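You operate a simulated robot arm through the tools that you are given. There is no shell and no other tool. Be economical: measure what you need, move in short steps, check, and stop when the job is done.

Carry out the task below with a simulated two-armed robot. There is one attempt and no reset: what you move stays moved.

## Task
Wipe up the spill on the card bench with the cloth and put it back.

Only the result counts: the job must be done as asked and must still hold three seconds after the hand-in. Knocking over, shifting, dropping, spilling or breaking anything else fails it. Flat cloth is picked up by pressing the open fingertips on it (5 to 10 N) and closing them slowly along it; thin cloth reads only 2 to 8 mm in the jaws.

## Robot
Two 7-joint arms with two-finger parallel grippers on one trunk, on a base that drives. Base frame: it is fixed to the floor where the robot stands at the start and does not move with it; the origin is under the middle of the robot, x ahead of it, y to its left, z up; the surface under the hand at the start is at about z = 880. Lengths are in mm, angles in degrees, forces in N, time in s.
The left shoulder is at the start at [50, 158, 1158], the right one opposite. With the tool pointing down near the work surface each hand reaches from about 240 to 660 mm from the robot's upright axis, wherever it stands, measured 20 degrees to its own side. Payload 3.91 kg a hand.
The TCP of each hand is the grasp point between the finger pads, 30 mm short of the fingertips. In the tool frame z runs along the fingers and y along their closing line. Largest opening 110 mm; finger width 20, thickness 10; the body of the gripper, 48 by 112 mm, starts 55 mm behind the TCP.
Orientation is told as [roll, pitch, yaw] about the base's x, y, z axes, in that order, counted from this pose: with the fingers straight down and closing along the base's y, the tool's x points along the base's -x, its y along +y and its z along -z.

## Interface
- The arms move only by the tool drive_tool. It takes "left_motion", "right_motion" or both (then of equal length, played together; a hand with none holds still); each is a list of rows, each an object (a shift or turn left out is 0, a gripper value left out holds the last) with "offset": the shift along the tool's x, y, z in m, a list of three; "rot": the turn, a rotation vector about the tool's x, y, z in degrees, a list of three; "claw": the gripper command, from -1 (fully open) to 1 (shut), values between in proportion. In form: [{"offset": [tx, ty, tz], "rot": [wx, wy, wz], "claw": claw}, ...]. A call has 1 to 10 rows; each row shifts and turns the commanded pose from where the row before left it, along the tool's axes as they then stand. Each row takes 0.2 s and may step no farther than 50 mm and 8.6 degrees from the row before; otherwise, or with a gripper value out of range, the whole call is refused. Where a pose cannot be reached the arm comes as near as it can. A force on the tool above 40 N (or 10 N above the force at the start of the call, whichever is more), or a blocked arm, ends the call early, and 0.2 s more pass. Each finger travels about 153 mm/s and halts on what it meets, pressing with about 40 N; the grip force reading is that of the motor and also rises with nothing between the fingers. The clock runs only during rows and for 0.2 s after the last one: add rows that do not move to give the fingers time. It gives the time, the measured TCP pose, the force on the tool (base axes), the opening and the grip force at its end, in the units of the frame above (readings bear some noise), with the torque about the TCP (base axes, N m) and any sound that the robot's microphone picked up.
- Cameras (640 x 400 px; columns grow to the right, rows downward): "scene" is now at [122.7, -2.1, 1309.7]; the picture's right is [-0.11, -0.99, 0.00], its down [-0.53, 0.06, -0.85] and it looks along [0.84, -0.09, -0.53] (base axes); focal length 245 px, centre (320, 200). "left" rides on the left gripper at [72, -17, -103] in its tool frame; the picture's right is [0.23, 0.97, 0.00], its down [-0.76, 0.18, -0.62] and it looks along [-0.61, 0.14, 0.78] (tool axes); focal length 222 px, centre (320, 200). "right" rides on the right gripper at [73, 17, -103] in its tool frame; the picture's right is [-0.23, 0.97, 0.00], its down [-0.76, -0.18, -0.62] and it looks along [-0.61, -0.14, 0.78] (tool axes); focal length 222 px, centre (320, 200). There is no depth. A picture from a camera that has moved, and an enlarged one, comes with that camera's place and axes in the base frame and with its lens. The place of the scene camera against the robot may be out by one fixed shift of up to 18 mm in any direction.
- snapshot(camera): a new picture of that camera. The clock stands still meanwhile.
- lift_body(by): slides the trunk up (or, below 0, down) by that many mm; the arms and the scene camera ride with it, the base frame stays. It gives what a move gives, with no picture.
- base_move(legs): drives the robot by 1 to 6 legs, each [ahead, turn to the left] in mm and degrees, along the robot's own axes; the way and the turn of a leg run together, so that a leg with both is an arc; at most 1500 mm and 180 degrees a leg. The arms and the cameras ride along, it lands a little off, and it stops where it bumps. It gives what a move gives.
- pan_tilt(pan, tilt): turns the head with the scene camera to pan (to the left, within 80 degrees either way) and tilt (down, from -29 to 69), counted from straight ahead of the robot. It gives what a move gives.
- zoom(camera, box): a new picture of the part [left, top, right, bottom] of that camera's present view, enlarged. The clock stands still meanwhile.
- job_done(): hands the job in; it is judged then, once.

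Work in short steps. Places have to be worked out from the pictures, the camera data and where the tool is seen: move nearer, look again, correct. Check each grasp and each placing, and mend what went wrong. You have 120 turns and 88 pictures in all, those below and enlarged ones among them. Open the grippers and draw the arms clear of the work before you hand the job in, unless the task says otherwise; then end with one line.

The tools are called as a command line: name --argument value ..., lists and objects as JSON in quotes. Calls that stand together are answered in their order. drive_tool: Moves the arms, as the interface text tells. Its arguments: {"type":"object","properties":{"left_motion":{"type":"array","items":{"type":"object","properties":{"offset":{"type":"array","items":{"type":"number"}},"rot":{"type":"array","items":{"type":"number"}},"claw":{"type":"number"}}}},"right_motion":{"type":"array","items":{"type":"object","properties":{"offset":{"type":"array","items":{"type":"number"}},"rot":{"type":"array","items":{"type":"number"}},"claw":{"type":"number"}}}}},"required":[]} The other tools are called the same way: lift_body (by) slides the trunk up or down; base_move (legs) drives the base; pan_tilt (pan, tilt) turns the head that bears the scene camera; snapshot (camera) takes a picture; zoom (camera, box) takes an enlarged picture of a part of a camera's view; job_done () hands the job in.

At the start:

```text
time_s: 0.0
left_ee_pos: [395.0, 82.7, 1127.1]
left_tool_rot: [-0.1, 0.0, 0.1]
left_contact_force: [-0.7, -0.2, 0.0]
left_ft_torque: [-0.01, -0.01, 0.0]
left_gripper_width: 110.0
left_gripper_force: 0.0
right_ee_pos: [365.0, -290.3, 1148.2]
right_tool_rot: [0.0, 0.0, -0.1]
right_contact_force: [-0.3, 0.4, -0.4]
right_ft_torque: [-0.01, 0.03, 0.06]
right_gripper_width: 110.0
right_gripper_force: 0.0
trunk travel left (down, up): [-400.0, 82.0]
robot x, y, heading: [-0.1, 3.1, 0.1]
head pan, tilt: [-6.1, 32.2]
```

scene: 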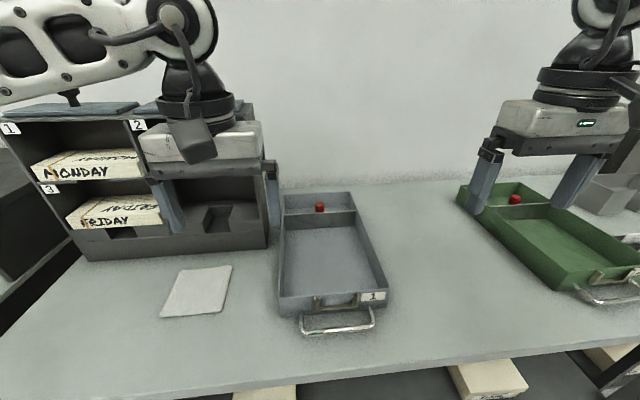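
right: 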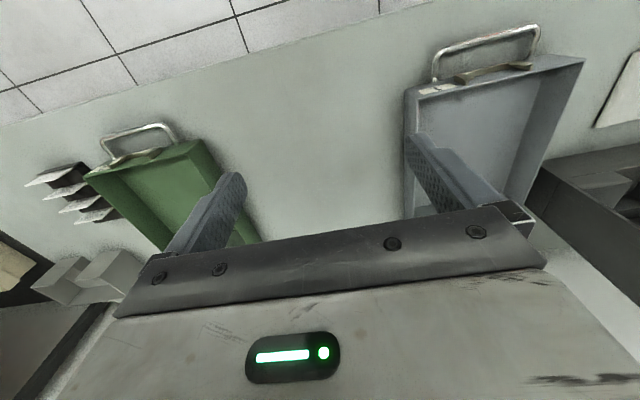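
left: 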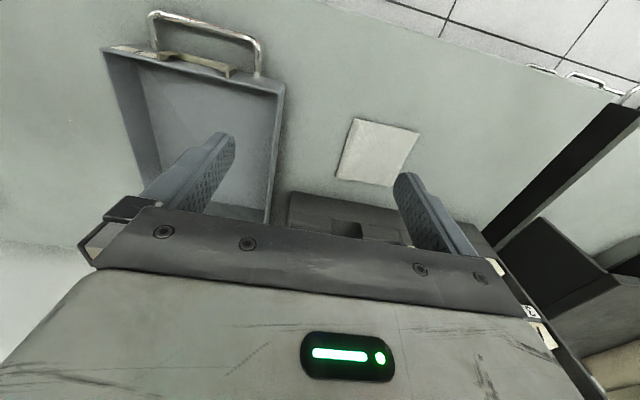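

The picture shows a bench with trays, a pigeonhole rack and a pale square that may be the cloth. No spill is in view yet, so I'll look around to both sides.

pan_tilt --pan 60 --tilt 30

snapshot --camera "scene"

pan_tilt --pan -60 --tilt 30

snapshot --camera "scene"

```text
time_s: 1.4
left_ee_pos: [394.8, 81.9, 1126.7]
left_tool_rot: [0.1, 0.1, 0.1]
left_contact_force: [-0.1, 0.2, 0.2]
left_ft_torque: [-0.02, 0.01, 0.02]
left_gripper_width: 110.0
left_gripper_force: 0.0
right_ee_pos: [364.2, -290.1, 1148.8]
right_tool_rot: [0.0, 0.0, -0.1]
right_contact_force: [-1.2, 0.6, -0.1]
right_ft_torque: [0.03, -0.02, -0.02]
right_gripper_width: 109.9
right_gripper_force: 0.2
trunk travel left (down, up): [-400.0, 82.0]
robot x, y, heading: [1.6, 3.1, -0.2]
head pan, tilt: [60.0, 30.0]
```

```text
84 pictures are left
camera scene: at [79.0, 85.7, 1313.0], right [0.87, -0.5, 0.0], down [-0.25, -0.43, -0.87], along [0.43, 0.75, -0.5], focal length 245 px, centre (320, 200)
```

scene: 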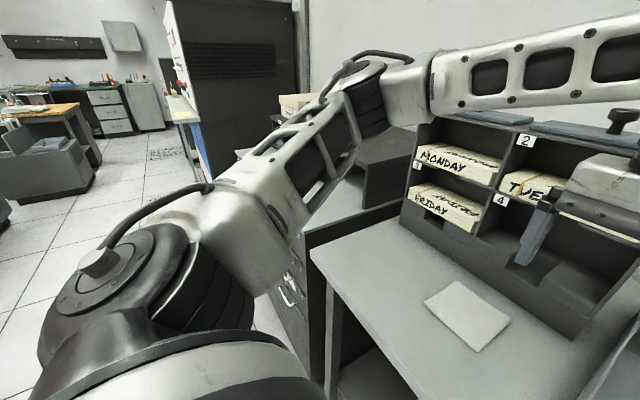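

```text
time_s: 3.4
left_ee_pos: [393.8, 82.2, 1126.4]
left_tool_rot: [-0.1, 0.1, 0.1]
left_contact_force: [-0.6, -0.3, -0.2]
left_ft_torque: [0.02, 0.0, 0.0]
left_gripper_width: 110.1
left_gripper_force: 0.0
right_ee_pos: [364.8, -290.6, 1147.1]
right_tool_rot: [0.0, 0.0, -0.1]
right_contact_force: [0.0, 0.4, 0.1]
right_ft_torque: [-0.03, -0.01, -0.01]
right_gripper_width: 110.1
right_gripper_force: 0.1
trunk travel left (down, up): [-400.0, 82.0]
robot x, y, heading: [-0.3, 0.2, -0.1]
head pan, tilt: [-60.0, 30.0]
```

```text
83 pictures are left
camera scene: at [79.0, -70.9, 1313.0], right [-0.87, -0.5, 0.0], down [-0.25, 0.43, -0.87], along [0.43, -0.75, -0.5], focal length 245 px, centre (320, 200)
```

scene: 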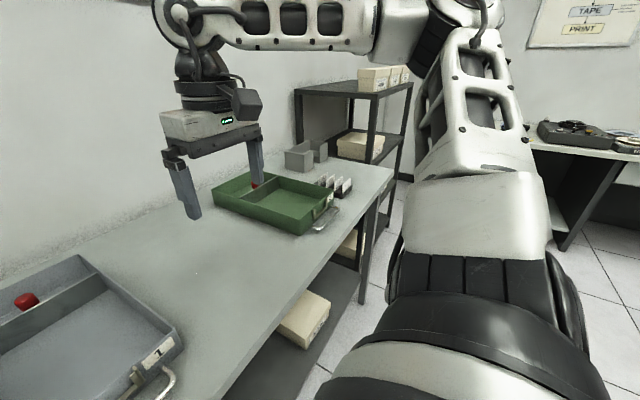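

No spill is visible yet. I'll look to the far right and left and higher up for signs that name the benches.

pan_tilt --pan -80 --tilt 5

snapshot --camera "scene"

pan_tilt --pan 80 --tilt 5

snapshot --camera "scene"

pan_tilt --pan 0 --tilt 0

snapshot --camera "scene"

pan_tilt --pan 0 --tilt 50

snapshot --camera "scene"

```text
time_s: 4.3
left_ee_pos: [394.7, 83.0, 1126.8]
left_tool_rot: [0.1, 0.0, 0.1]
left_contact_force: [0.2, 0.6, 0.1]
left_ft_torque: [0.0, -0.01, -0.01]
left_gripper_width: 110.1
left_gripper_force: 0.0
right_ee_pos: [364.1, -290.8, 1148.8]
right_tool_rot: [0.0, 0.0, -0.1]
right_contact_force: [-0.2, -0.8, -0.3]
right_ft_torque: [0.0, -0.02, 0.0]
right_gripper_width: 109.9
right_gripper_force: 0.1
trunk travel left (down, up): [-400.0, 82.0]
robot x, y, heading: [0.5, 3.3, 0.0]
head pan, tilt: [-80.0, 5.0]
```

```text
82 pictures are left
camera scene: at [49.7, -83.1, 1353.4], right [-0.98, -0.17, 0.0], down [-0.02, 0.09, -1.0], along [0.17, -0.98, -0.09], focal length 245 px, centre (320, 200)
```

scene: 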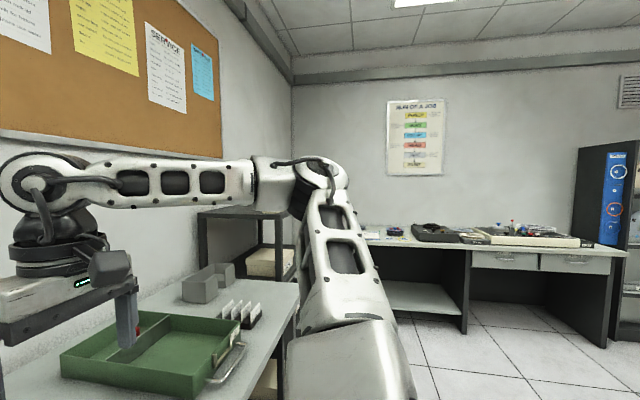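

```text
time_s: 6.7
left_ee_pos: [394.5, 81.9, 1124.9]
left_tool_rot: [0.0, 0.0, 0.1]
left_contact_force: [-0.4, 0.6, -0.9]
left_ft_torque: [-0.01, -0.02, -0.02]
left_gripper_width: 110.1
left_gripper_force: 0.1
right_ee_pos: [363.5, -291.2, 1147.9]
right_tool_rot: [0.1, 0.0, 0.0]
right_contact_force: [1.2, 0.4, 0.1]
right_ft_torque: [0.04, 0.0, -0.02]
right_gripper_width: 110.1
right_gripper_force: 0.1
trunk travel left (down, up): [-400.0, 82.0]
robot x, y, heading: [1.0, 2.6, -0.1]
head pan, tilt: [80.0, 5.0]
```

```text
81 pictures are left
camera scene: at [49.7, 97.8, 1353.5], right [0.98, -0.17, 0.0], down [-0.02, -0.09, -1.0], along [0.17, 0.98, -0.09], focal length 245 px, centre (320, 200)
```

scene: 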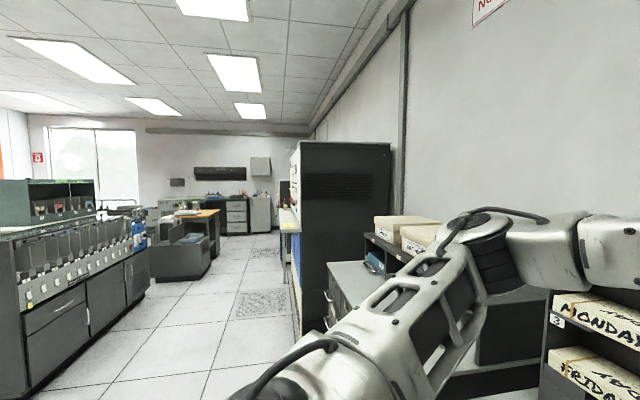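

```text
time_s: 8.2
left_ee_pos: [395.2, 82.4, 1125.8]
left_tool_rot: [0.0, 0.0, 0.1]
left_contact_force: [0.2, -0.9, 0.7]
left_ft_torque: [0.0, -0.05, 0.0]
left_gripper_width: 110.1
left_gripper_force: 0.0
right_ee_pos: [363.7, -289.9, 1148.3]
right_tool_rot: [-0.1, 0.0, -0.1]
right_contact_force: [0.0, 0.2, -0.8]
right_ft_torque: [-0.01, 0.0, 0.02]
right_gripper_width: 110.0
right_gripper_force: 0.0
trunk travel left (down, up): [-400.0, 82.0]
robot x, y, heading: [-0.8, 0.2, -0.0]
head pan, tilt: [0.0, 0.0]
```

```text
80 pictures are left
camera scene: at [123.7, 7.5, 1361.4], right [0.0, -1.0, 0.0], down [0.0, 0.0, -1.0], along [1.0, 0.0, 0.0], focal length 245 px, centre (320, 200)
```

scene: 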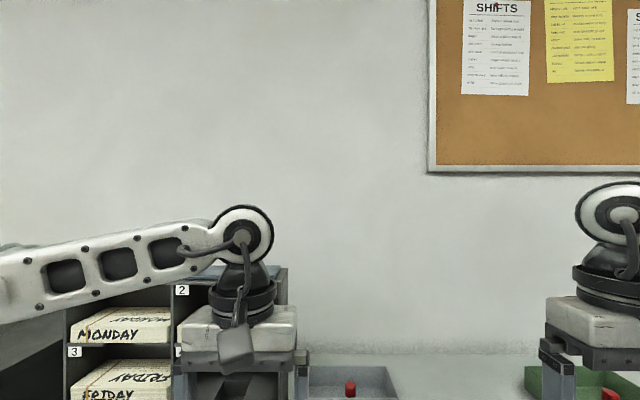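

```text
time_s: 9.4
left_ee_pos: [394.4, 82.6, 1125.9]
left_tool_rot: [0.0, -0.1, 0.1]
left_contact_force: [0.4, 0.2, -0.2]
left_ft_torque: [0.01, 0.01, -0.03]
left_gripper_width: 110.0
left_gripper_force: 0.0
right_ee_pos: [363.9, -289.6, 1148.0]
right_tool_rot: [0.0, 0.1, -0.1]
right_contact_force: [0.2, -1.2, -0.3]
right_ft_torque: [0.01, -0.02, 0.0]
right_gripper_width: 110.0
right_gripper_force: 0.1
trunk travel left (down, up): [-400.0, 82.0]
robot x, y, heading: [-2.5, -0.2, 0.3]
head pan, tilt: [0.0, 50.0]
```

```text
79 pictures are left
camera scene: at [110.7, 7.4, 1283.6], right [0.0, -1.0, 0.0], down [-0.77, 0.0, -0.64], along [0.64, 0.0, -0.77], focal length 245 px, centre (320, 200)
```

scene: 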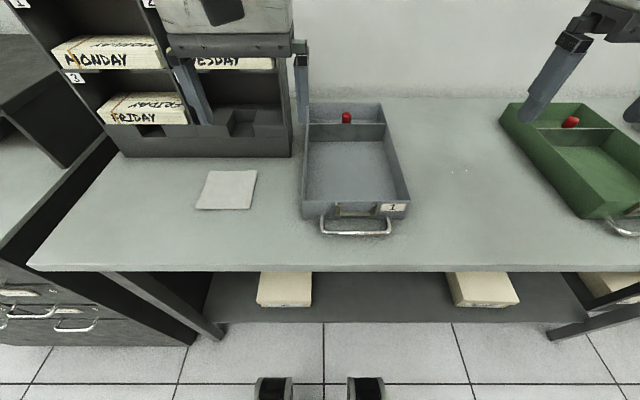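

There are faint marks on the bench around (455,172). I'll zoom in there and on the pale square.

zoom --camera "scene" --box '[390, 110, 550, 210]'

zoom --camera "scene" --box '[100, 110, 340, 260]'

pan_tilt --pan -80 --tilt 20

zoom --camera "scene" --box '[340, 80, 640, 268]'

```text
4.00 times, centred on (470, 160) of scene
camera zoom: at [110.7, 7.4, 1283.6], right [0.0, -1.0, 0.0], down [-0.77, 0.0, -0.64], along [0.64, 0.0, -0.77], focal length 981 px, centre (-280, 360)
```

zoom: 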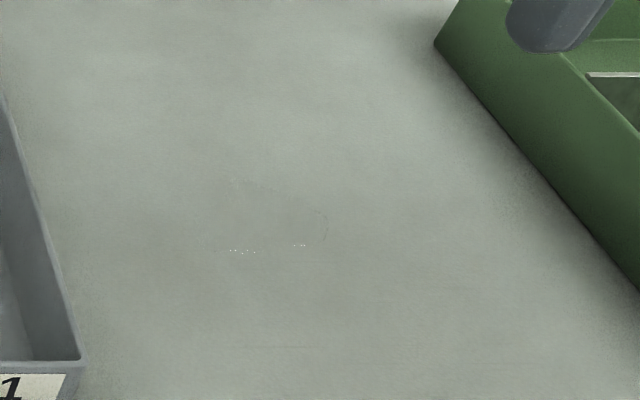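

```text
2.67 times, centred on (220, 185) of scene
camera zoom: at [110.7, 7.4, 1283.6], right [0.0, -1.0, 0.0], down [-0.77, 0.0, -0.64], along [0.64, 0.0, -0.77], focal length 654 px, centre (587, 240)
```

zoom: 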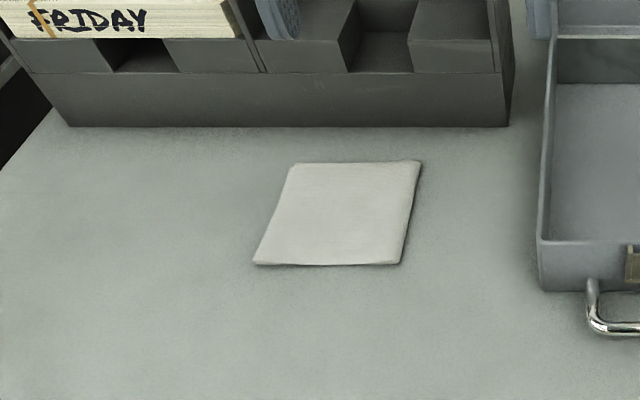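

```text
time_s: 11.0
left_ee_pos: [395.3, 82.7, 1127.2]
left_tool_rot: [0.0, 0.0, 0.1]
left_contact_force: [-0.5, 0.0, 0.5]
left_ft_torque: [0.0, 0.03, 0.01]
left_gripper_width: 109.8
left_gripper_force: 0.0
right_ee_pos: [364.2, -290.3, 1148.8]
right_tool_rot: [0.0, 0.0, -0.1]
right_contact_force: [0.3, 0.5, 0.2]
right_ft_torque: [0.02, -0.01, -0.01]
right_gripper_width: 110.1
right_gripper_force: 0.1
trunk travel left (down, up): [-400.0, 82.0]
robot x, y, heading: [0.0, 2.3, -0.3]
head pan, tilt: [-80.0, 20.0]
```

```text
2.13 times, centred on (490, 174) of scene
camera zoom: at [49.9, -84.3, 1329.1], right [-0.98, -0.17, 0.0], down [-0.06, 0.34, -0.94], along [0.16, -0.93, -0.34], focal length 522 px, centre (-42, 255)
```

zoom: 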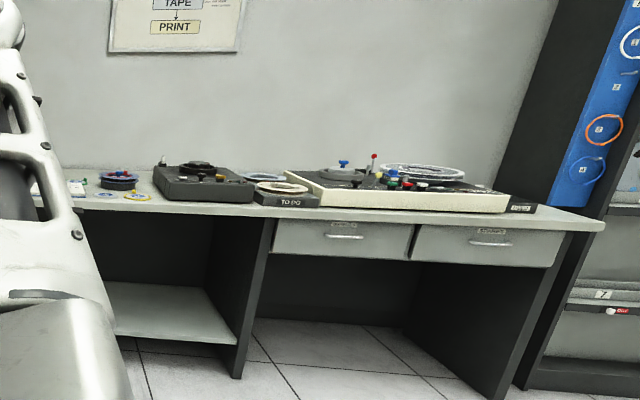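

The far bench is the tape bench, and this one with the card boxes is the card bench. A clear spill seems to lie near (556,-320), so I'll bring the right wrist camera closer to see it.

drive_tool --right_motion '[{"offset": [-0.045, 0, 0.0]}, {"offset": [-0.045, 0, 0.02]}, {"offset": [-0.03, 0, 0.03]}]'

snapshot --camera "right"

pan_tilt --pan -25 --tilt 45

snapshot --camera "scene"

```text
time_s: 11.8
left_ee_pos: [395.3, 82.1, 1126.5]
left_tool_rot: [-0.1, -0.1, 0.1]
left_contact_force: [0.2, -0.4, 0.4]
left_ft_torque: [0.01, 0.06, -0.01]
left_gripper_width: 109.8
left_gripper_force: 0.0
right_ee_pos: [484.1, -290.6, 1098.2]
right_tool_rot: [0.0, 0.0, -0.1]
right_contact_force: [0.2, -0.4, -0.6]
right_ft_torque: [0.01, -0.01, 0.01]
right_gripper_width: 110.1
right_gripper_force: 0.0
trunk travel left (down, up): [-400.0, 82.0]
robot x, y, heading: [-1.2, -2.3, 0.0]
head pan, tilt: [-80.0, 20.0]
```

```text
75 pictures are left
camera right: at [411.9, -272.7, 1201.6], right [0.23, 0.97, 0.0], down [0.76, -0.18, 0.62], along [0.61, -0.14, -0.78], focal length 222 px, centre (320, 200)
```

right: 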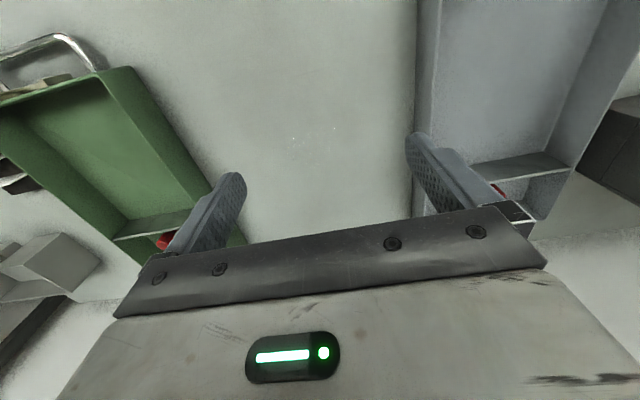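

```text
time_s: 13.0
left_ee_pos: [395.1, 82.0, 1125.9]
left_tool_rot: [-0.1, 0.0, 0.1]
left_contact_force: [0.7, 0.1, -0.1]
left_ft_torque: [-0.03, -0.03, -0.01]
left_gripper_width: 110.1
left_gripper_force: 0.0
right_ee_pos: [482.7, -289.5, 1099.4]
right_tool_rot: [0.0, 0.0, -0.2]
right_contact_force: [-0.6, 0.3, -0.5]
right_ft_torque: [-0.01, 0.0, 0.02]
right_gripper_width: 110.1
right_gripper_force: 0.0
trunk travel left (down, up): [-400.0, 82.0]
robot x, y, heading: [-2.8, -0.1, -0.1]
head pan, tilt: [-25.0, 45.0]
```

```text
74 pictures are left
camera scene: at [107.4, -27.0, 1290.5], right [-0.42, -0.91, 0.0], down [-0.64, 0.3, -0.71], along [0.64, -0.3, -0.71], focal length 245 px, centre (320, 200)
```

scene: 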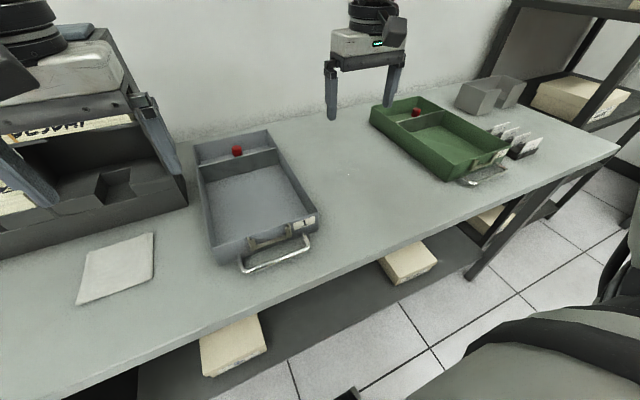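

zoom --camera "right" --box '[220, 70, 420, 195]'

zoom --camera "scene" --box '[280, 120, 440, 220]'

```text
3.20 times, centred on (320, 132) of right
camera zoom: at [410.5, -272.7, 1202.3], right [0.23, 0.97, 0.0], down [0.76, -0.18, 0.62], along [0.61, -0.14, -0.78], focal length 711 px, centre (320, 416)
```

zoom: 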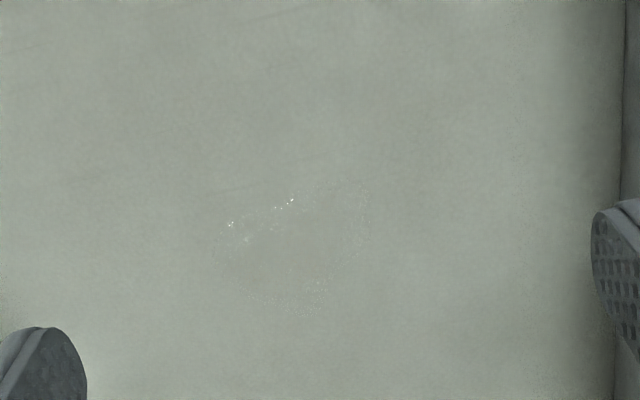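

```text
4.00 times, centred on (360, 170) of scene
camera zoom: at [107.4, -27.0, 1290.5], right [-0.42, -0.91, 0.0], down [-0.64, 0.3, -0.71], along [0.64, -0.3, -0.71], focal length 981 px, centre (160, 320)
```

zoom: 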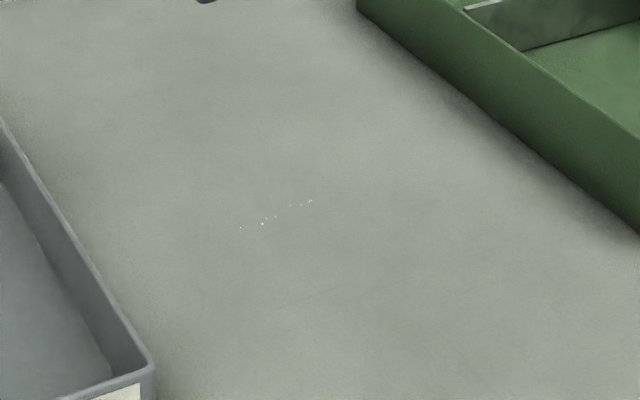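

The spill shows as a clear puddle centred near (555,-320), roughly x 522 to 595 and y -360 to -277. The cloth is about 115 mm square, centred near (479,210). Turning the base about 22° left should put both in the right arm's reach, so I'll tuck the left arm aside and draw the right one back before turning.

drive_tool --left_motion '[{"offset": [0, 0.045, -0.02]}, {"offset": [0, 0.045, -0.02]}, {"offset": [0, 0.045, -0.02]}]' --right_motion '[{"offset": [0.04, 0, -0.02]}, {"offset": [0.04, 0, -0.02]}, {"offset": [0.02, 0, -0.01]}]'

base_move --legs '[[0, 22]]'

pan_tilt --pan -5 --tilt 45

snapshot --camera "scene"

```text
time_s: 13.8
left_ee_pos: [392.8, 222.8, 1185.7]
left_tool_rot: [0.0, 0.0, -0.1]
left_contact_force: [-0.1, -0.4, -0.6]
left_ft_torque: [-0.01, 0.03, 0.01]
left_gripper_width: 110.1
left_gripper_force: 0.1
right_ee_pos: [381.7, -290.1, 1148.3]
right_tool_rot: [0.0, -0.1, -0.1]
right_contact_force: [-0.4, 1.2, 0.2]
right_ft_torque: [-0.01, -0.03, 0.01]
right_gripper_width: 109.9
right_gripper_force: 0.0
trunk travel left (down, up): [-400.0, 82.0]
robot x, y, heading: [0.8, -3.3, -0.1]
head pan, tilt: [-25.0, 45.0]
```

```text
time_s: 15.3
left_ee_pos: [282.9, 352.5, 1185.6]
left_tool_rot: [-0.1, -0.1, 21.8]
left_contact_force: [0.0, 0.2, 0.7]
left_ft_torque: [0.0, -0.01, -0.02]
left_gripper_width: 110.2
left_gripper_force: 0.1
right_ee_pos: [462.0, -128.5, 1145.9]
right_tool_rot: [0.0, 0.1, 21.7]
right_contact_force: [-0.1, 0.6, 0.2]
right_ft_torque: [-0.02, -0.02, 0.02]
right_gripper_width: 109.9
right_gripper_force: 0.1
trunk travel left (down, up): [-400.0, 82.0]
robot x, y, heading: [-2.1, 0.7, 21.6]
head pan, tilt: [-25.0, 45.0]
```

```text
time_s: 16.2
left_ee_pos: [283.8, 351.2, 1185.8]
left_tool_rot: [0.0, 0.1, 21.8]
left_contact_force: [-0.6, 0.0, 0.4]
left_ft_torque: [0.03, 0.0, -0.02]
left_gripper_width: 110.0
left_gripper_force: 0.1
right_ee_pos: [462.6, -129.4, 1147.2]
right_tool_rot: [0.0, 0.0, 21.7]
right_contact_force: [-0.1, 0.1, 0.0]
right_ft_torque: [-0.01, -0.02, -0.02]
right_gripper_width: 110.1
right_gripper_force: 0.1
trunk travel left (down, up): [-400.0, 82.0]
robot x, y, heading: [-0.2, 0.0, 21.7]
head pan, tilt: [-5.0, 45.0]
```

```text
71 pictures are left
camera scene: at [108.7, 45.6, 1290.4], right [0.29, -0.96, 0.0], down [-0.68, -0.2, -0.71], along [0.68, 0.2, -0.71], focal length 245 px, centre (320, 200)
```

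scene: 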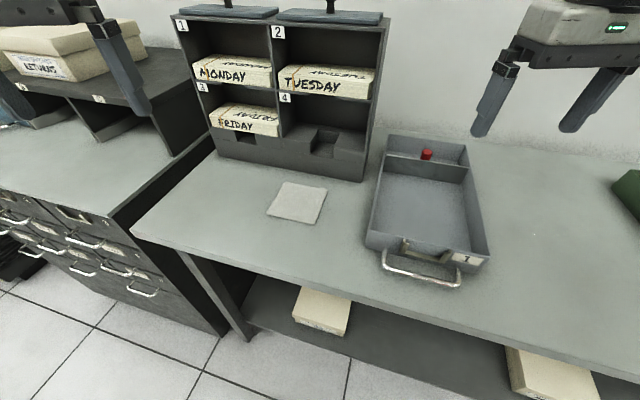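

The base turned cleanly. I'll square the right tool to the base axes and move it above the cloth at a safe height.

drive_tool --right_motion '[{"rot": [0, 0, 7.2]}, {"rot": [0, 0, 7.2]}, {"rot": [0, 0, 7.3]}, {"offset": [0, 0.048, 0]}, {"offset": [0, 0.048, 0]}, {"offset": [0, 0.048, 0]}, {"offset": [0, 0.048, 0]}, {"offset": [0, 0.048, 0]}]'

snapshot --camera "scene"

snapshot --camera "right"

```text
time_s: 18.0
left_ee_pos: [284.7, 352.1, 1185.3]
left_tool_rot: [0.0, 0.0, 21.8]
left_contact_force: [0.1, 0.2, -0.3]
left_ft_torque: [0.0, -0.01, 0.0]
left_gripper_width: 109.9
left_gripper_force: 0.1
right_ee_pos: [456.7, 38.7, 1142.9]
right_tool_rot: [0.0, -0.2, 0.0]
right_contact_force: [0.3, -0.1, -0.1]
right_ft_torque: [0.0, 0.02, -0.02]
right_gripper_width: 109.9
right_gripper_force: 0.1
right hand out of reach, approached as far as the arm can: row 7, 8
trunk travel left (down, up): [-400.0, 82.0]
robot x, y, heading: [1.9, 0.9, 21.7]
head pan, tilt: [-5.0, 45.0]
```

```text
70 pictures are left
camera scene: at [109.1, 45.8, 1290.4], right [0.29, -0.96, 0.0], down [-0.68, -0.2, -0.71], along [0.68, 0.2, -0.71], focal length 245 px, centre (320, 200)
```

scene: 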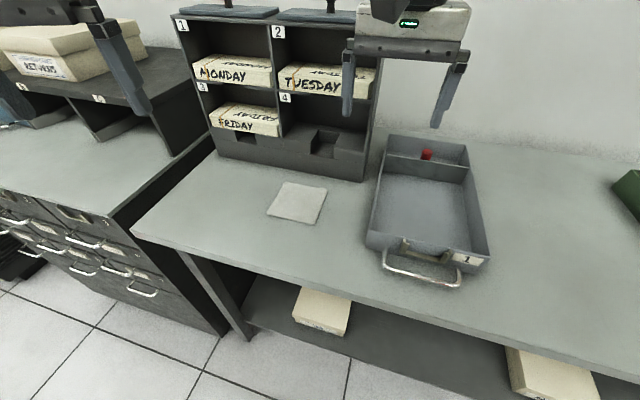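

```text
69 pictures are left
camera right: at [384.4, 56.4, 1245.4], right [0.23, 0.97, 0.0], down [0.76, -0.18, 0.62], along [0.61, -0.14, -0.78], focal length 222 px, centre (320, 200)
```

right: 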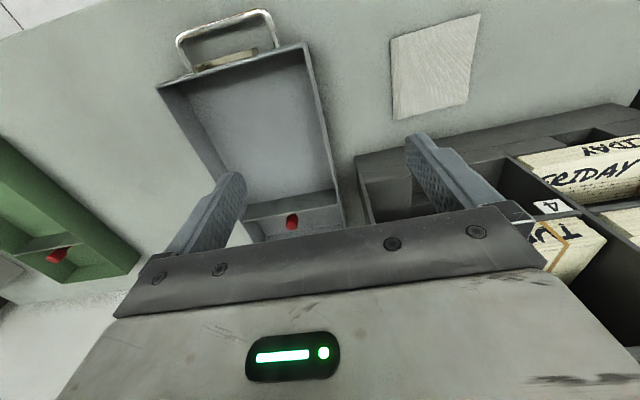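

The arm stopped at y≈39, which looks like a joint limit from the cross-body yaw rather than distance. I'll turn the tool yaw back to the robot-aligned angle and try again, a little lower.

drive_tool --right_motion '[{"rot": [0, 0, -7.2]}, {"rot": [0, 0, -7.2]}, {"rot": [0, 0, -7.3]}, {"offset": [-0.016, 0.045, 0.015]}, {"offset": [-0.016, 0.045, 0.015]}]'

```text
time_s: 19.2
left_ee_pos: [284.0, 351.6, 1186.9]
left_tool_rot: [0.1, 0.1, 21.7]
left_contact_force: [-0.1, -0.2, 0.2]
left_ft_torque: [0.01, 0.03, -0.01]
left_gripper_width: 110.2
left_gripper_force: 0.0
right_ee_pos: [451.7, 41.6, 1136.4]
right_tool_rot: [0.1, -0.1, 21.7]
right_contact_force: [0.7, 0.6, -0.5]
right_ft_torque: [0.0, 0.0, -0.01]
right_gripper_width: 110.1
right_gripper_force: 0.1
right hand out of reach, approached as far as the arm can: row 4, 5
trunk travel left (down, up): [-400.0, 82.0]
robot x, y, heading: [2.2, -2.8, 21.8]
head pan, tilt: [-5.0, 45.0]
```

The limit looks like a cross-body one, with the hand stuck at about -16° from the robot's heading. I'll turn the base another 24° left so the cloth comes to the right arm's own side.

base_move --legs '[[0, 24]]'

pan_tilt --pan -20 --tilt 45

snapshot --camera "scene"

snapshot --camera "right"

```text
time_s: 20.8
left_ee_pos: [121.0, 436.1, 1185.7]
left_tool_rot: [-0.1, 0.0, 45.1]
left_contact_force: [-0.8, -0.2, 0.0]
left_ft_torque: [-0.02, 0.03, -0.04]
left_gripper_width: 109.7
left_gripper_force: 0.1
right_ee_pos: [397.7, 216.7, 1135.3]
right_tool_rot: [0.0, 0.0, 44.9]
right_contact_force: [-0.1, 0.8, 0.4]
right_ft_torque: [0.0, -0.02, 0.04]
right_gripper_width: 110.0
right_gripper_force: 0.0
trunk travel left (down, up): [-400.0, 82.0]
robot x, y, heading: [1.1, 1.8, 45.0]
head pan, tilt: [-5.0, 45.0]
```

```text
time_s: 21.6
left_ee_pos: [121.0, 435.4, 1186.9]
left_tool_rot: [0.0, 0.0, 45.2]
left_contact_force: [-0.1, -0.2, 0.4]
left_ft_torque: [-0.01, -0.01, 0.01]
left_gripper_width: 109.8
left_gripper_force: 0.1
right_ee_pos: [399.6, 216.0, 1135.8]
right_tool_rot: [0.1, -0.1, 44.9]
right_contact_force: [-0.3, 0.4, -0.5]
right_ft_torque: [0.01, 0.0, -0.01]
right_gripper_width: 109.8
right_gripper_force: 0.0
trunk travel left (down, up): [-400.0, 82.0]
robot x, y, heading: [0.5, 1.6, 44.9]
head pan, tilt: [-20.0, 45.0]
```

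```text
68 pictures are left
camera scene: at [95.6, 70.1, 1290.4], right [0.42, -0.91, 0.0], down [-0.64, -0.3, -0.71], along [0.64, 0.3, -0.71], focal length 245 px, centre (320, 200)
```

scene: 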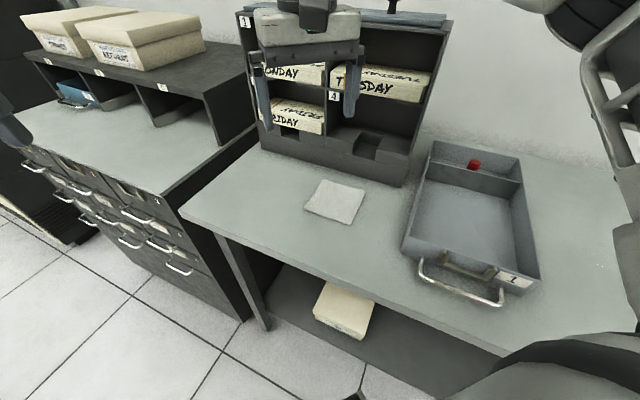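

```text
67 pictures are left
camera right: at [335.6, 177.6, 1239.5], right [-0.53, 0.85, 0.0], down [0.67, 0.41, 0.62], along [0.53, 0.33, -0.78], focal length 222 px, centre (320, 200)
```

right: 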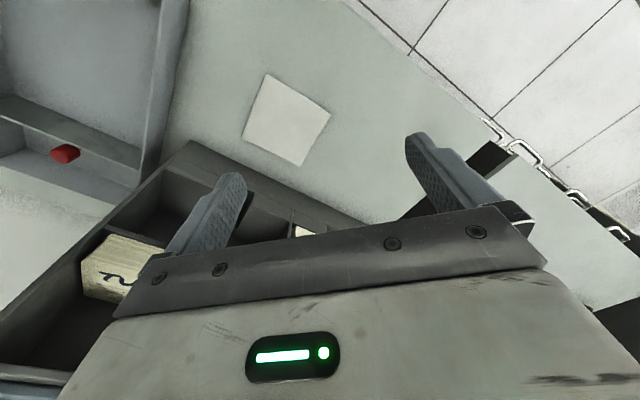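

From the pictures the cloth centre is near (473,206). I'll move above it and down to about z 1000, opening the jaws partly.

drive_tool --right_motion '[{"offset": [-0.023, -0.03, 0.02], "claw": -0.3}, {"offset": [-0.022, -0.029, 0.03]}, {"offset": [0, 0, 0.045]}, {"offset": [0, 0, 0.04]}]'

snapshot --camera "right"

snapshot --camera "scene"

```text
time_s: 22.6
left_ee_pos: [122.5, 435.0, 1186.0]
left_tool_rot: [0.0, 0.1, 45.2]
left_contact_force: [0.6, 0.0, -0.9]
left_ft_torque: [-0.02, 0.02, 0.04]
left_gripper_width: 110.3
left_gripper_force: 0.0
right_ee_pos: [475.0, 206.8, 1001.9]
right_tool_rot: [0.0, -0.1, 44.9]
right_contact_force: [0.0, 0.2, 0.1]
right_ft_torque: [-0.05, -0.01, 0.02]
right_gripper_width: 71.5
right_gripper_force: 0.0
trunk travel left (down, up): [-400.0, 82.0]
robot x, y, heading: [-1.6, -1.9, 44.9]
head pan, tilt: [-20.0, 45.0]
```

```text
66 pictures are left
camera right: at [410.8, 166.6, 1106.2], right [-0.53, 0.85, 0.0], down [0.67, 0.41, 0.62], along [0.53, 0.33, -0.78], focal length 222 px, centre (320, 200)
```

right: 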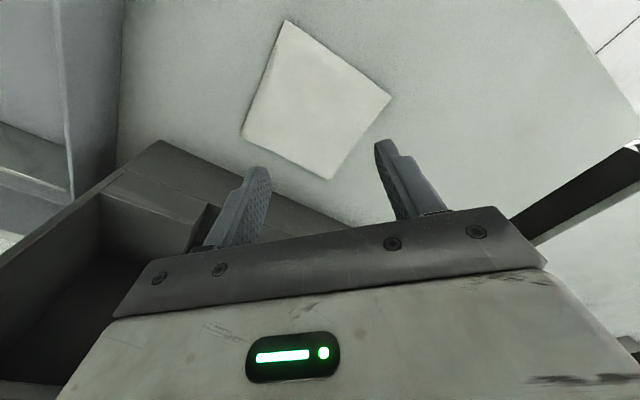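

```text
65 pictures are left
camera scene: at [96.0, 70.0, 1290.4], right [0.42, -0.91, 0.0], down [-0.64, -0.3, -0.71], along [0.64, 0.3, -0.71], focal length 245 px, centre (320, 200)
```

scene: 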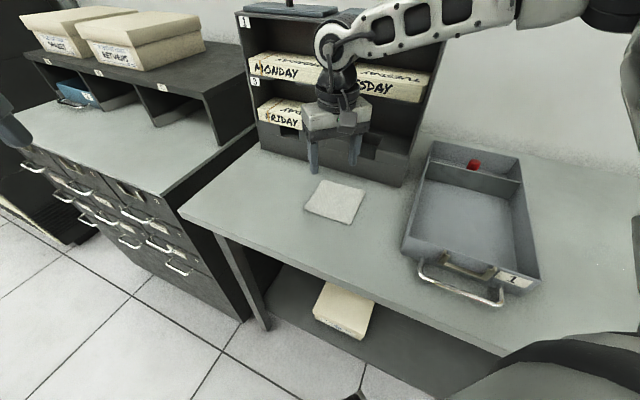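

The cloth spans about x 422 to 538 and y 145 to 256, and the tool is over its middle. I'll lower to just above it, then go down in small steps to find contact.

drive_tool --right_motion '[{"offset": [0, 0, 0.04]}, {"offset": [0, 0, 0.03]}, {"offset": [0, 0, 0.01]}, {}]'

drive_tool --right_motion '[{"offset": [0, 0, 0.004]}, {"offset": [0, 0, 0.003]}, {}]'

```text
time_s: 23.6
left_ee_pos: [121.2, 435.6, 1186.1]
left_tool_rot: [0.0, -0.1, 45.1]
left_contact_force: [0.3, 0.3, -0.2]
left_ft_torque: [-0.01, -0.01, -0.01]
left_gripper_width: 110.0
left_gripper_force: 0.0
right_ee_pos: [473.5, 198.7, 924.4]
right_tool_rot: [0.2, -0.2, 44.8]
right_contact_force: [0.2, -1.2, 0.3]
right_ft_torque: [0.0, -0.03, 0.01]
right_gripper_width: 71.6
right_gripper_force: 0.1
right hand out of reach, approached as far as the arm can: row 2, 3
trunk travel left (down, up): [-400.0, 82.0]
robot x, y, heading: [2.1, 0.0, 45.2]
head pan, tilt: [-20.0, 45.0]
```

```text
time_s: 24.4
left_ee_pos: [122.0, 435.1, 1186.5]
left_tool_rot: [0.0, 0.1, 45.1]
left_contact_force: [-0.2, 1.2, -0.6]
left_ft_torque: [-0.01, 0.01, 0.0]
left_gripper_width: 110.1
left_gripper_force: 0.0
right_ee_pos: [470.9, 194.7, 918.6]
right_tool_rot: [0.1, -0.1, 45.0]
right_contact_force: [0.2, 0.1, 0.0]
right_ft_torque: [0.01, 0.0, 0.0]
right_gripper_width: 71.6
right_gripper_force: 0.0
right hand out of reach, approached as far as the arm can: row 2
trunk travel left (down, up): [-400.0, 82.0]
robot x, y, heading: [-2.3, -3.9, 45.1]
head pan, tilt: [-20.0, 45.0]
```

The low pose is at a joint limit, but the same spot was reachable at z≈1000. I'll raise the hand back there and slide the trunk down about 80 mm, so the arm has the same posture at work height.

drive_tool --right_motion '[{"offset": [0, 0, -0.045]}, {"offset": [-0.007, 0.0, -0.04]}, {"offset": [-0.003, 0.003, 0]}]'

lift_body --by -78

```text
time_s: 25.2
left_ee_pos: [121.8, 435.2, 1185.5]
left_tool_rot: [0.1, 0.0, 45.1]
left_contact_force: [-0.1, 0.9, 0.2]
left_ft_torque: [0.02, -0.01, -0.01]
left_gripper_width: 110.0
left_gripper_force: 0.0
right_ee_pos: [479.0, 206.0, 1003.3]
right_tool_rot: [0.0, 0.0, 44.9]
right_contact_force: [0.2, 0.8, 0.8]
right_ft_torque: [0.01, 0.0, 0.0]
right_gripper_width: 71.8
right_gripper_force: 0.1
trunk travel left (down, up): [-400.0, 82.0]
robot x, y, heading: [-2.9, -1.1, 45.1]
head pan, tilt: [-20.0, 45.0]
```

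```text
time_s: 26.3
left_ee_pos: [120.6, 435.4, 1107.5]
left_tool_rot: [0.1, 0.0, 45.1]
left_contact_force: [0.5, 0.2, 0.3]
left_ft_torque: [0.0, -0.01, 0.03]
left_gripper_width: 110.1
left_gripper_force: 0.0
right_ee_pos: [478.7, 204.7, 926.3]
right_tool_rot: [0.1, -0.1, 44.9]
right_contact_force: [0.1, 0.4, 0.1]
right_ft_torque: [0.01, 0.01, 0.0]
right_gripper_width: 71.3
right_gripper_force: 0.0
trunk travel left (down, up): [-322.0, 160.0]
robot x, y, heading: [-1.0, -1.6, 45.2]
head pan, tilt: [-20.0, 45.0]
```

The hand is centred at z 926. I'll descend in small steps to contact.

drive_tool --right_motion '[{"offset": [0, 0, 0.004]}, {"offset": [0, 0, 0.004]}, {"offset": [0, 0, 0.002]}, {}]'

snapshot --camera "right"

```text
time_s: 27.3
left_ee_pos: [122.0, 434.8, 1107.0]
left_tool_rot: [0.0, 0.0, 45.1]
left_contact_force: [0.0, 0.7, -0.3]
left_ft_torque: [-0.01, -0.05, -0.01]
left_gripper_width: 110.0
left_gripper_force: 0.1
right_ee_pos: [478.5, 206.1, 915.3]
right_tool_rot: [0.1, 0.0, 44.9]
right_contact_force: [-0.3, 0.0, 0.3]
right_ft_torque: [-0.05, -0.03, 0.02]
right_gripper_width: 71.3
right_gripper_force: 0.0
trunk travel left (down, up): [-322.0, 160.0]
robot x, y, heading: [0.2, -1.6, 44.9]
head pan, tilt: [-20.0, 45.0]
```

```text
64 pictures are left
camera right: at [415.6, 166.7, 1018.4], right [-0.53, 0.85, 0.0], down [0.67, 0.41, 0.62], along [0.53, 0.33, -0.78], focal length 222 px, centre (320, 200)
```

right: 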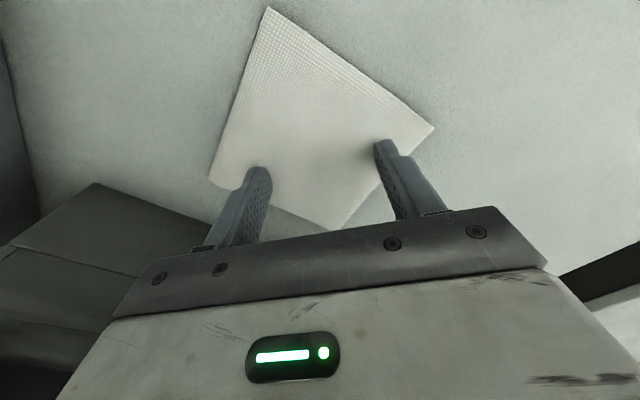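

The fingertips are just above the cloth, slightly off to its far and left side. I'll shift 6 mm in each direction and press down gently.

drive_tool --right_motion '[{"offset": [0.006, -0.006, 0]}, {"offset": [0, 0, 0.003]}, {"offset": [0, 0, 0.002]}, {}]'

```text
time_s: 28.3
left_ee_pos: [121.0, 434.5, 1108.0]
left_tool_rot: [-0.2, 0.0, 45.1]
left_contact_force: [0.0, 0.9, 0.9]
left_ft_torque: [-0.02, 0.0, -0.02]
left_gripper_width: 110.0
left_gripper_force: 0.1
right_ee_pos: [478.5, 197.7, 912.1]
right_tool_rot: [0.1, -0.4, 44.8]
right_contact_force: [-0.2, -1.8, 11.5]
right_ft_torque: [-0.21, -0.15, -0.05]
right_gripper_width: 71.5
right_gripper_force: 0.5
trunk travel left (down, up): [-322.0, 160.0]
robot x, y, heading: [2.0, -1.6, 45.0]
head pan, tilt: [-20.0, 45.0]
```

Contact reads 11.5 N, a touch over the range. I'll ease off half a millimetre and close slowly along the cloth.

drive_tool --right_motion '[{"offset": [0, 0, -0.0007]}, {"claw": -0.25}, {"claw": -0.2}, {"claw": -0.13}, {"claw": -0.06}, {"claw": 0.0}]'

snapshot --camera "right"

```text
time_s: 29.7
left_ee_pos: [121.4, 435.0, 1107.7]
left_tool_rot: [0.0, 0.0, 45.1]
left_contact_force: [0.0, 0.3, -0.1]
left_ft_torque: [-0.01, -0.01, 0.02]
left_gripper_width: 110.0
left_gripper_force: 0.1
right_ee_pos: [478.1, 196.9, 913.0]
right_tool_rot: [0.1, 0.0, 44.9]
right_contact_force: [-0.1, 0.4, 7.1]
right_ft_torque: [-0.05, -0.09, 0.03]
right_gripper_width: 54.5
right_gripper_force: 0.0
trunk travel left (down, up): [-322.0, 160.0]
robot x, y, heading: [0.1, 1.3, 44.8]
head pan, tilt: [-20.0, 45.0]
```

```text
63 pictures are left
camera right: at [415.3, 158.4, 1015.4], right [-0.53, 0.85, 0.0], down [0.66, 0.41, 0.62], along [0.53, 0.33, -0.78], focal length 222 px, centre (320, 200)
```

right: 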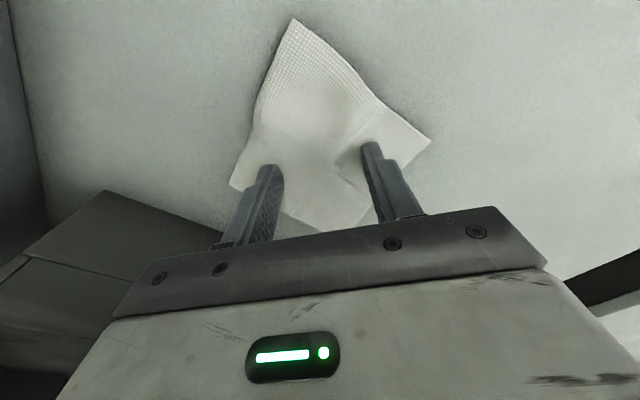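

The cloth is bunching between the fingers and the force is 7 N. I'll continue closing slowly.

drive_tool --right_motion '[{"claw": 0.07}, {"claw": 0.14}, {"claw": 0.22}, {"claw": 0.3}, {"claw": 0.38}, {"claw": 0.46}, {"claw": 0.55}]'

drive_tool --right_motion '[{"claw": 0.63}, {"claw": 0.72}, {"claw": 0.8}, {"claw": 0.9}, {"claw": 1.0}, {}, {}]'

snapshot --camera "right"

```text
time_s: 31.3
left_ee_pos: [120.4, 434.5, 1108.6]
left_tool_rot: [-0.1, 0.1, 44.9]
left_contact_force: [0.3, -0.3, -0.7]
left_ft_torque: [-0.03, 0.01, -0.04]
left_gripper_width: 109.9
left_gripper_force: 0.0
right_ee_pos: [477.8, 197.8, 912.5]
right_tool_rot: [0.1, -0.1, 44.9]
right_contact_force: [0.4, 0.5, 7.0]
right_ft_torque: [0.0, -0.06, 0.0]
right_gripper_width: 24.7
right_gripper_force: 0.0
trunk travel left (down, up): [-322.0, 160.0]
robot x, y, heading: [0.5, -0.2, 45.0]
head pan, tilt: [-20.0, 45.0]
```

```text
time_s: 32.9
left_ee_pos: [121.2, 435.1, 1108.8]
left_tool_rot: [-0.1, 0.0, 45.1]
left_contact_force: [0.3, -0.3, -0.4]
left_ft_torque: [0.02, -0.01, 0.0]
left_gripper_width: 110.1
left_gripper_force: 0.1
right_ee_pos: [478.9, 196.9, 912.2]
right_tool_rot: [0.1, 0.0, 44.9]
right_contact_force: [0.6, -1.4, 7.4]
right_ft_torque: [-0.04, -0.03, 0.01]
right_gripper_width: 3.5
right_gripper_force: 39.4
trunk travel left (down, up): [-322.0, 160.0]
robot x, y, heading: [-1.0, 1.7, 45.0]
head pan, tilt: [-20.0, 45.0]
```

```text
62 pictures are left
camera right: at [415.3, 158.4, 1015.5], right [-0.53, 0.85, 0.0], down [0.66, 0.41, 0.62], along [0.53, 0.33, -0.78], focal length 222 px, centre (320, 200)
```

right: 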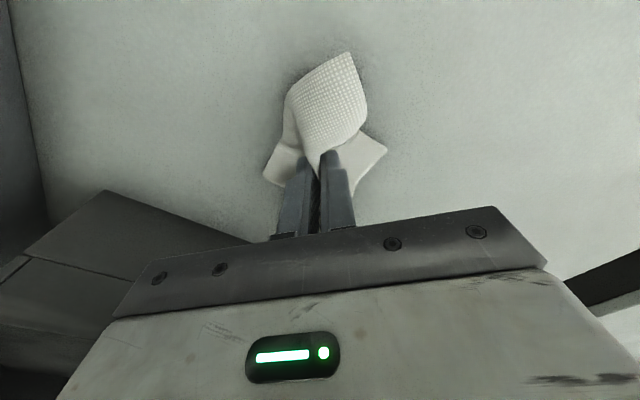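

The jaws read 3.5 mm, which fits thin cloth. I'll lift and check.

drive_tool --right_motion '[{"offset": [0, 0, -0.02]}, {"offset": [0, 0, -0.04]}, {"offset": [0, 0, -0.04]}, {}]'

snapshot --camera "right"

snapshot --camera "scene"

```text
time_s: 33.9
left_ee_pos: [122.0, 435.3, 1108.1]
left_tool_rot: [0.1, -0.1, 45.1]
left_contact_force: [0.4, -0.4, 0.4]
left_ft_torque: [0.02, -0.01, 0.02]
left_gripper_width: 110.2
left_gripper_force: 0.0
right_ee_pos: [474.8, 197.0, 1014.6]
right_tool_rot: [0.2, -0.1, 44.9]
right_contact_force: [-0.1, 0.3, 0.3]
right_ft_torque: [-0.01, -0.04, 0.04]
right_gripper_width: 3.7
right_gripper_force: 40.2
trunk travel left (down, up): [-322.0, 160.0]
robot x, y, heading: [-2.0, -1.5, 45.1]
head pan, tilt: [-20.0, 45.0]
```

```text
61 pictures are left
camera right: at [412.4, 157.8, 1117.7], right [-0.53, 0.85, 0.0], down [0.67, 0.41, 0.62], along [0.53, 0.33, -0.78], focal length 222 px, centre (320, 200)
```

right: 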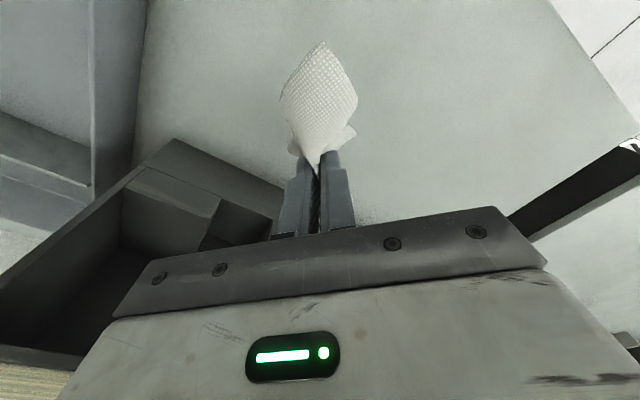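

```text
60 pictures are left
camera scene: at [95.7, 70.0, 1212.4], right [0.42, -0.91, 0.0], down [-0.64, -0.3, -0.71], along [0.64, 0.3, -0.71], focal length 245 px, centre (320, 200)
```

scene: 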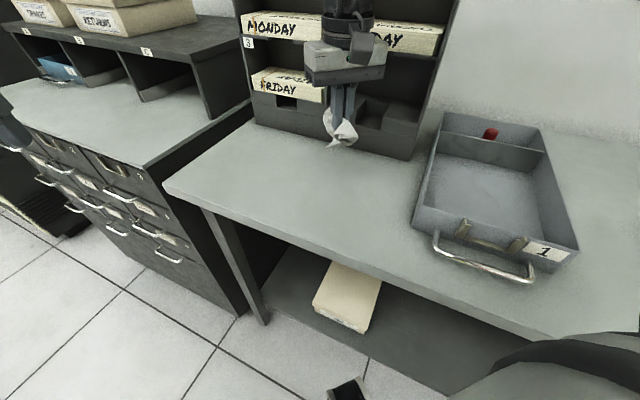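

The cloth is held. I'll raise it well clear and draw it in a little, then turn the base 30° right so the spill comes to the right arm's side.

drive_tool --right_motion '[{"offset": [0.02, 0, -0.04]}, {"offset": [0.02, 0, -0.04]}, {"offset": [0.02, 0, -0.04]}]'

base_move --legs '[[0, -30]]'

pan_tilt --pan -40 --tilt 45

snapshot --camera "scene"

```text
time_s: 34.7
left_ee_pos: [121.3, 435.4, 1108.9]
left_tool_rot: [0.0, 0.0, 45.1]
left_contact_force: [-0.1, -1.0, 0.0]
left_ft_torque: [0.0, 0.03, 0.02]
left_gripper_width: 110.1
left_gripper_force: 0.0
right_ee_pos: [434.4, 156.2, 1132.5]
right_tool_rot: [0.2, -0.1, 44.9]
right_contact_force: [0.9, -0.2, -1.1]
right_ft_torque: [0.04, 0.03, 0.02]
right_gripper_width: 3.4
right_gripper_force: 39.9
trunk travel left (down, up): [-322.0, 160.0]
robot x, y, heading: [-1.7, 4.7, 44.8]
head pan, tilt: [-20.0, 45.0]
```

```text
time_s: 36.6
left_ee_pos: [320.5, 319.6, 1108.3]
left_tool_rot: [0.0, 0.0, 15.7]
left_contact_force: [0.0, 0.1, 0.0]
left_ft_torque: [0.01, -0.03, 0.0]
left_gripper_width: 110.0
left_gripper_force: 0.0
right_ee_pos: [455.5, -77.2, 1132.4]
right_tool_rot: [0.1, -0.2, 15.5]
right_contact_force: [-0.5, 0.5, 0.1]
right_ft_torque: [0.02, -0.01, 0.06]
right_gripper_width: 3.8
right_gripper_force: 40.4
trunk travel left (down, up): [-322.0, 160.0]
robot x, y, heading: [3.0, -0.1, 15.6]
head pan, tilt: [-20.0, 45.0]
```

```text
time_s: 37.4
left_ee_pos: [320.0, 319.8, 1108.2]
left_tool_rot: [-0.1, 0.0, 15.7]
left_contact_force: [-0.2, 0.2, -0.1]
left_ft_torque: [-0.01, 0.02, 0.01]
left_gripper_width: 110.1
left_gripper_force: 0.1
right_ee_pos: [456.0, -77.0, 1132.2]
right_tool_rot: [0.2, 0.0, 15.5]
right_contact_force: [-0.8, -0.1, -0.5]
right_ft_torque: [0.02, 0.02, 0.06]
right_gripper_width: 3.6
right_gripper_force: 40.2
trunk travel left (down, up): [-322.0, 160.0]
robot x, y, heading: [-2.9, 0.1, 15.6]
head pan, tilt: [-40.0, 45.0]
```

```text
59 pictures are left
camera scene: at [106.3, -15.4, 1212.4], right [-0.41, -0.91, 0.0], down [-0.64, 0.29, -0.71], along [0.64, -0.29, -0.71], focal length 245 px, centre (320, 200)
```

scene: 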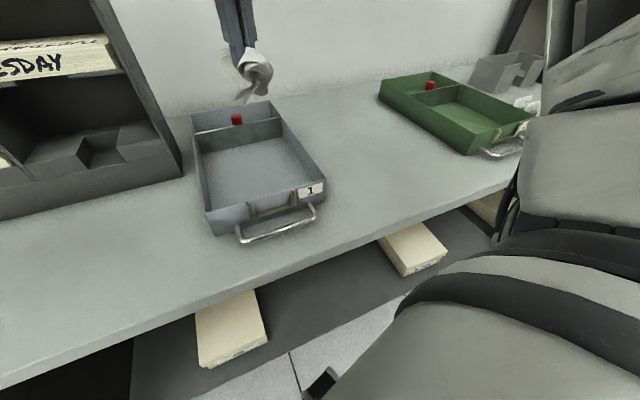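

The base is at heading 15.6° with the cloth clear. I'll square the tool and move it over the spill at (555,-320), descending once past the tray.

drive_tool --right_motion '[{"rot": [0, 0, 7.7]}, {"rot": [0, 0, 7.8]}, {"offset": [0, -0.048, 0]}, {"offset": [0, -0.048, 0.0]}, {"offset": [-0.01, -0.048, 0.02]}, {"offset": [-0.03, -0.048, 0.025]}, {"offset": [-0.03, -0.04, 0.03]}, {"offset": [-0.03, -0.011, 0.03]}, {}]'

snapshot --camera "right"

snapshot --camera "scene"

```text
refused: row 5 steps farther than a row can; nothing moved
```

```text
58 pictures are left
camera right: at [382.0, -79.5, 1234.8], right [-0.04, 1.0, 0.0], down [0.78, 0.03, 0.62], along [0.62, 0.03, -0.78], focal length 222 px, centre (320, 200)
```

right: 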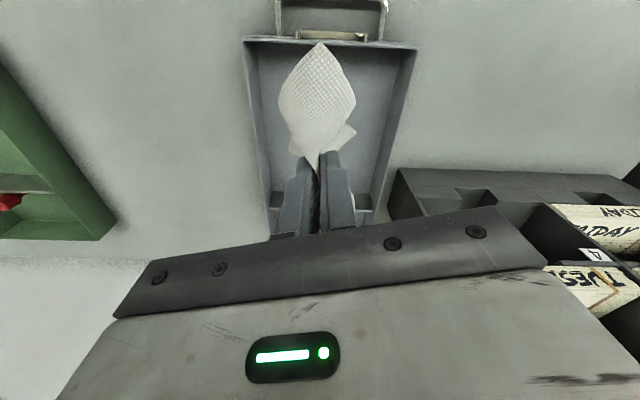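

```text
57 pictures are left
camera scene: at [106.3, -15.4, 1212.4], right [-0.41, -0.91, 0.0], down [-0.64, 0.29, -0.71], along [0.64, -0.29, -0.71], focal length 245 px, centre (320, 200)
```

scene: 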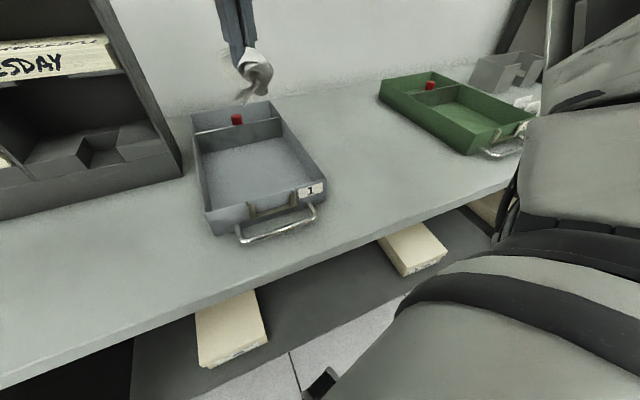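

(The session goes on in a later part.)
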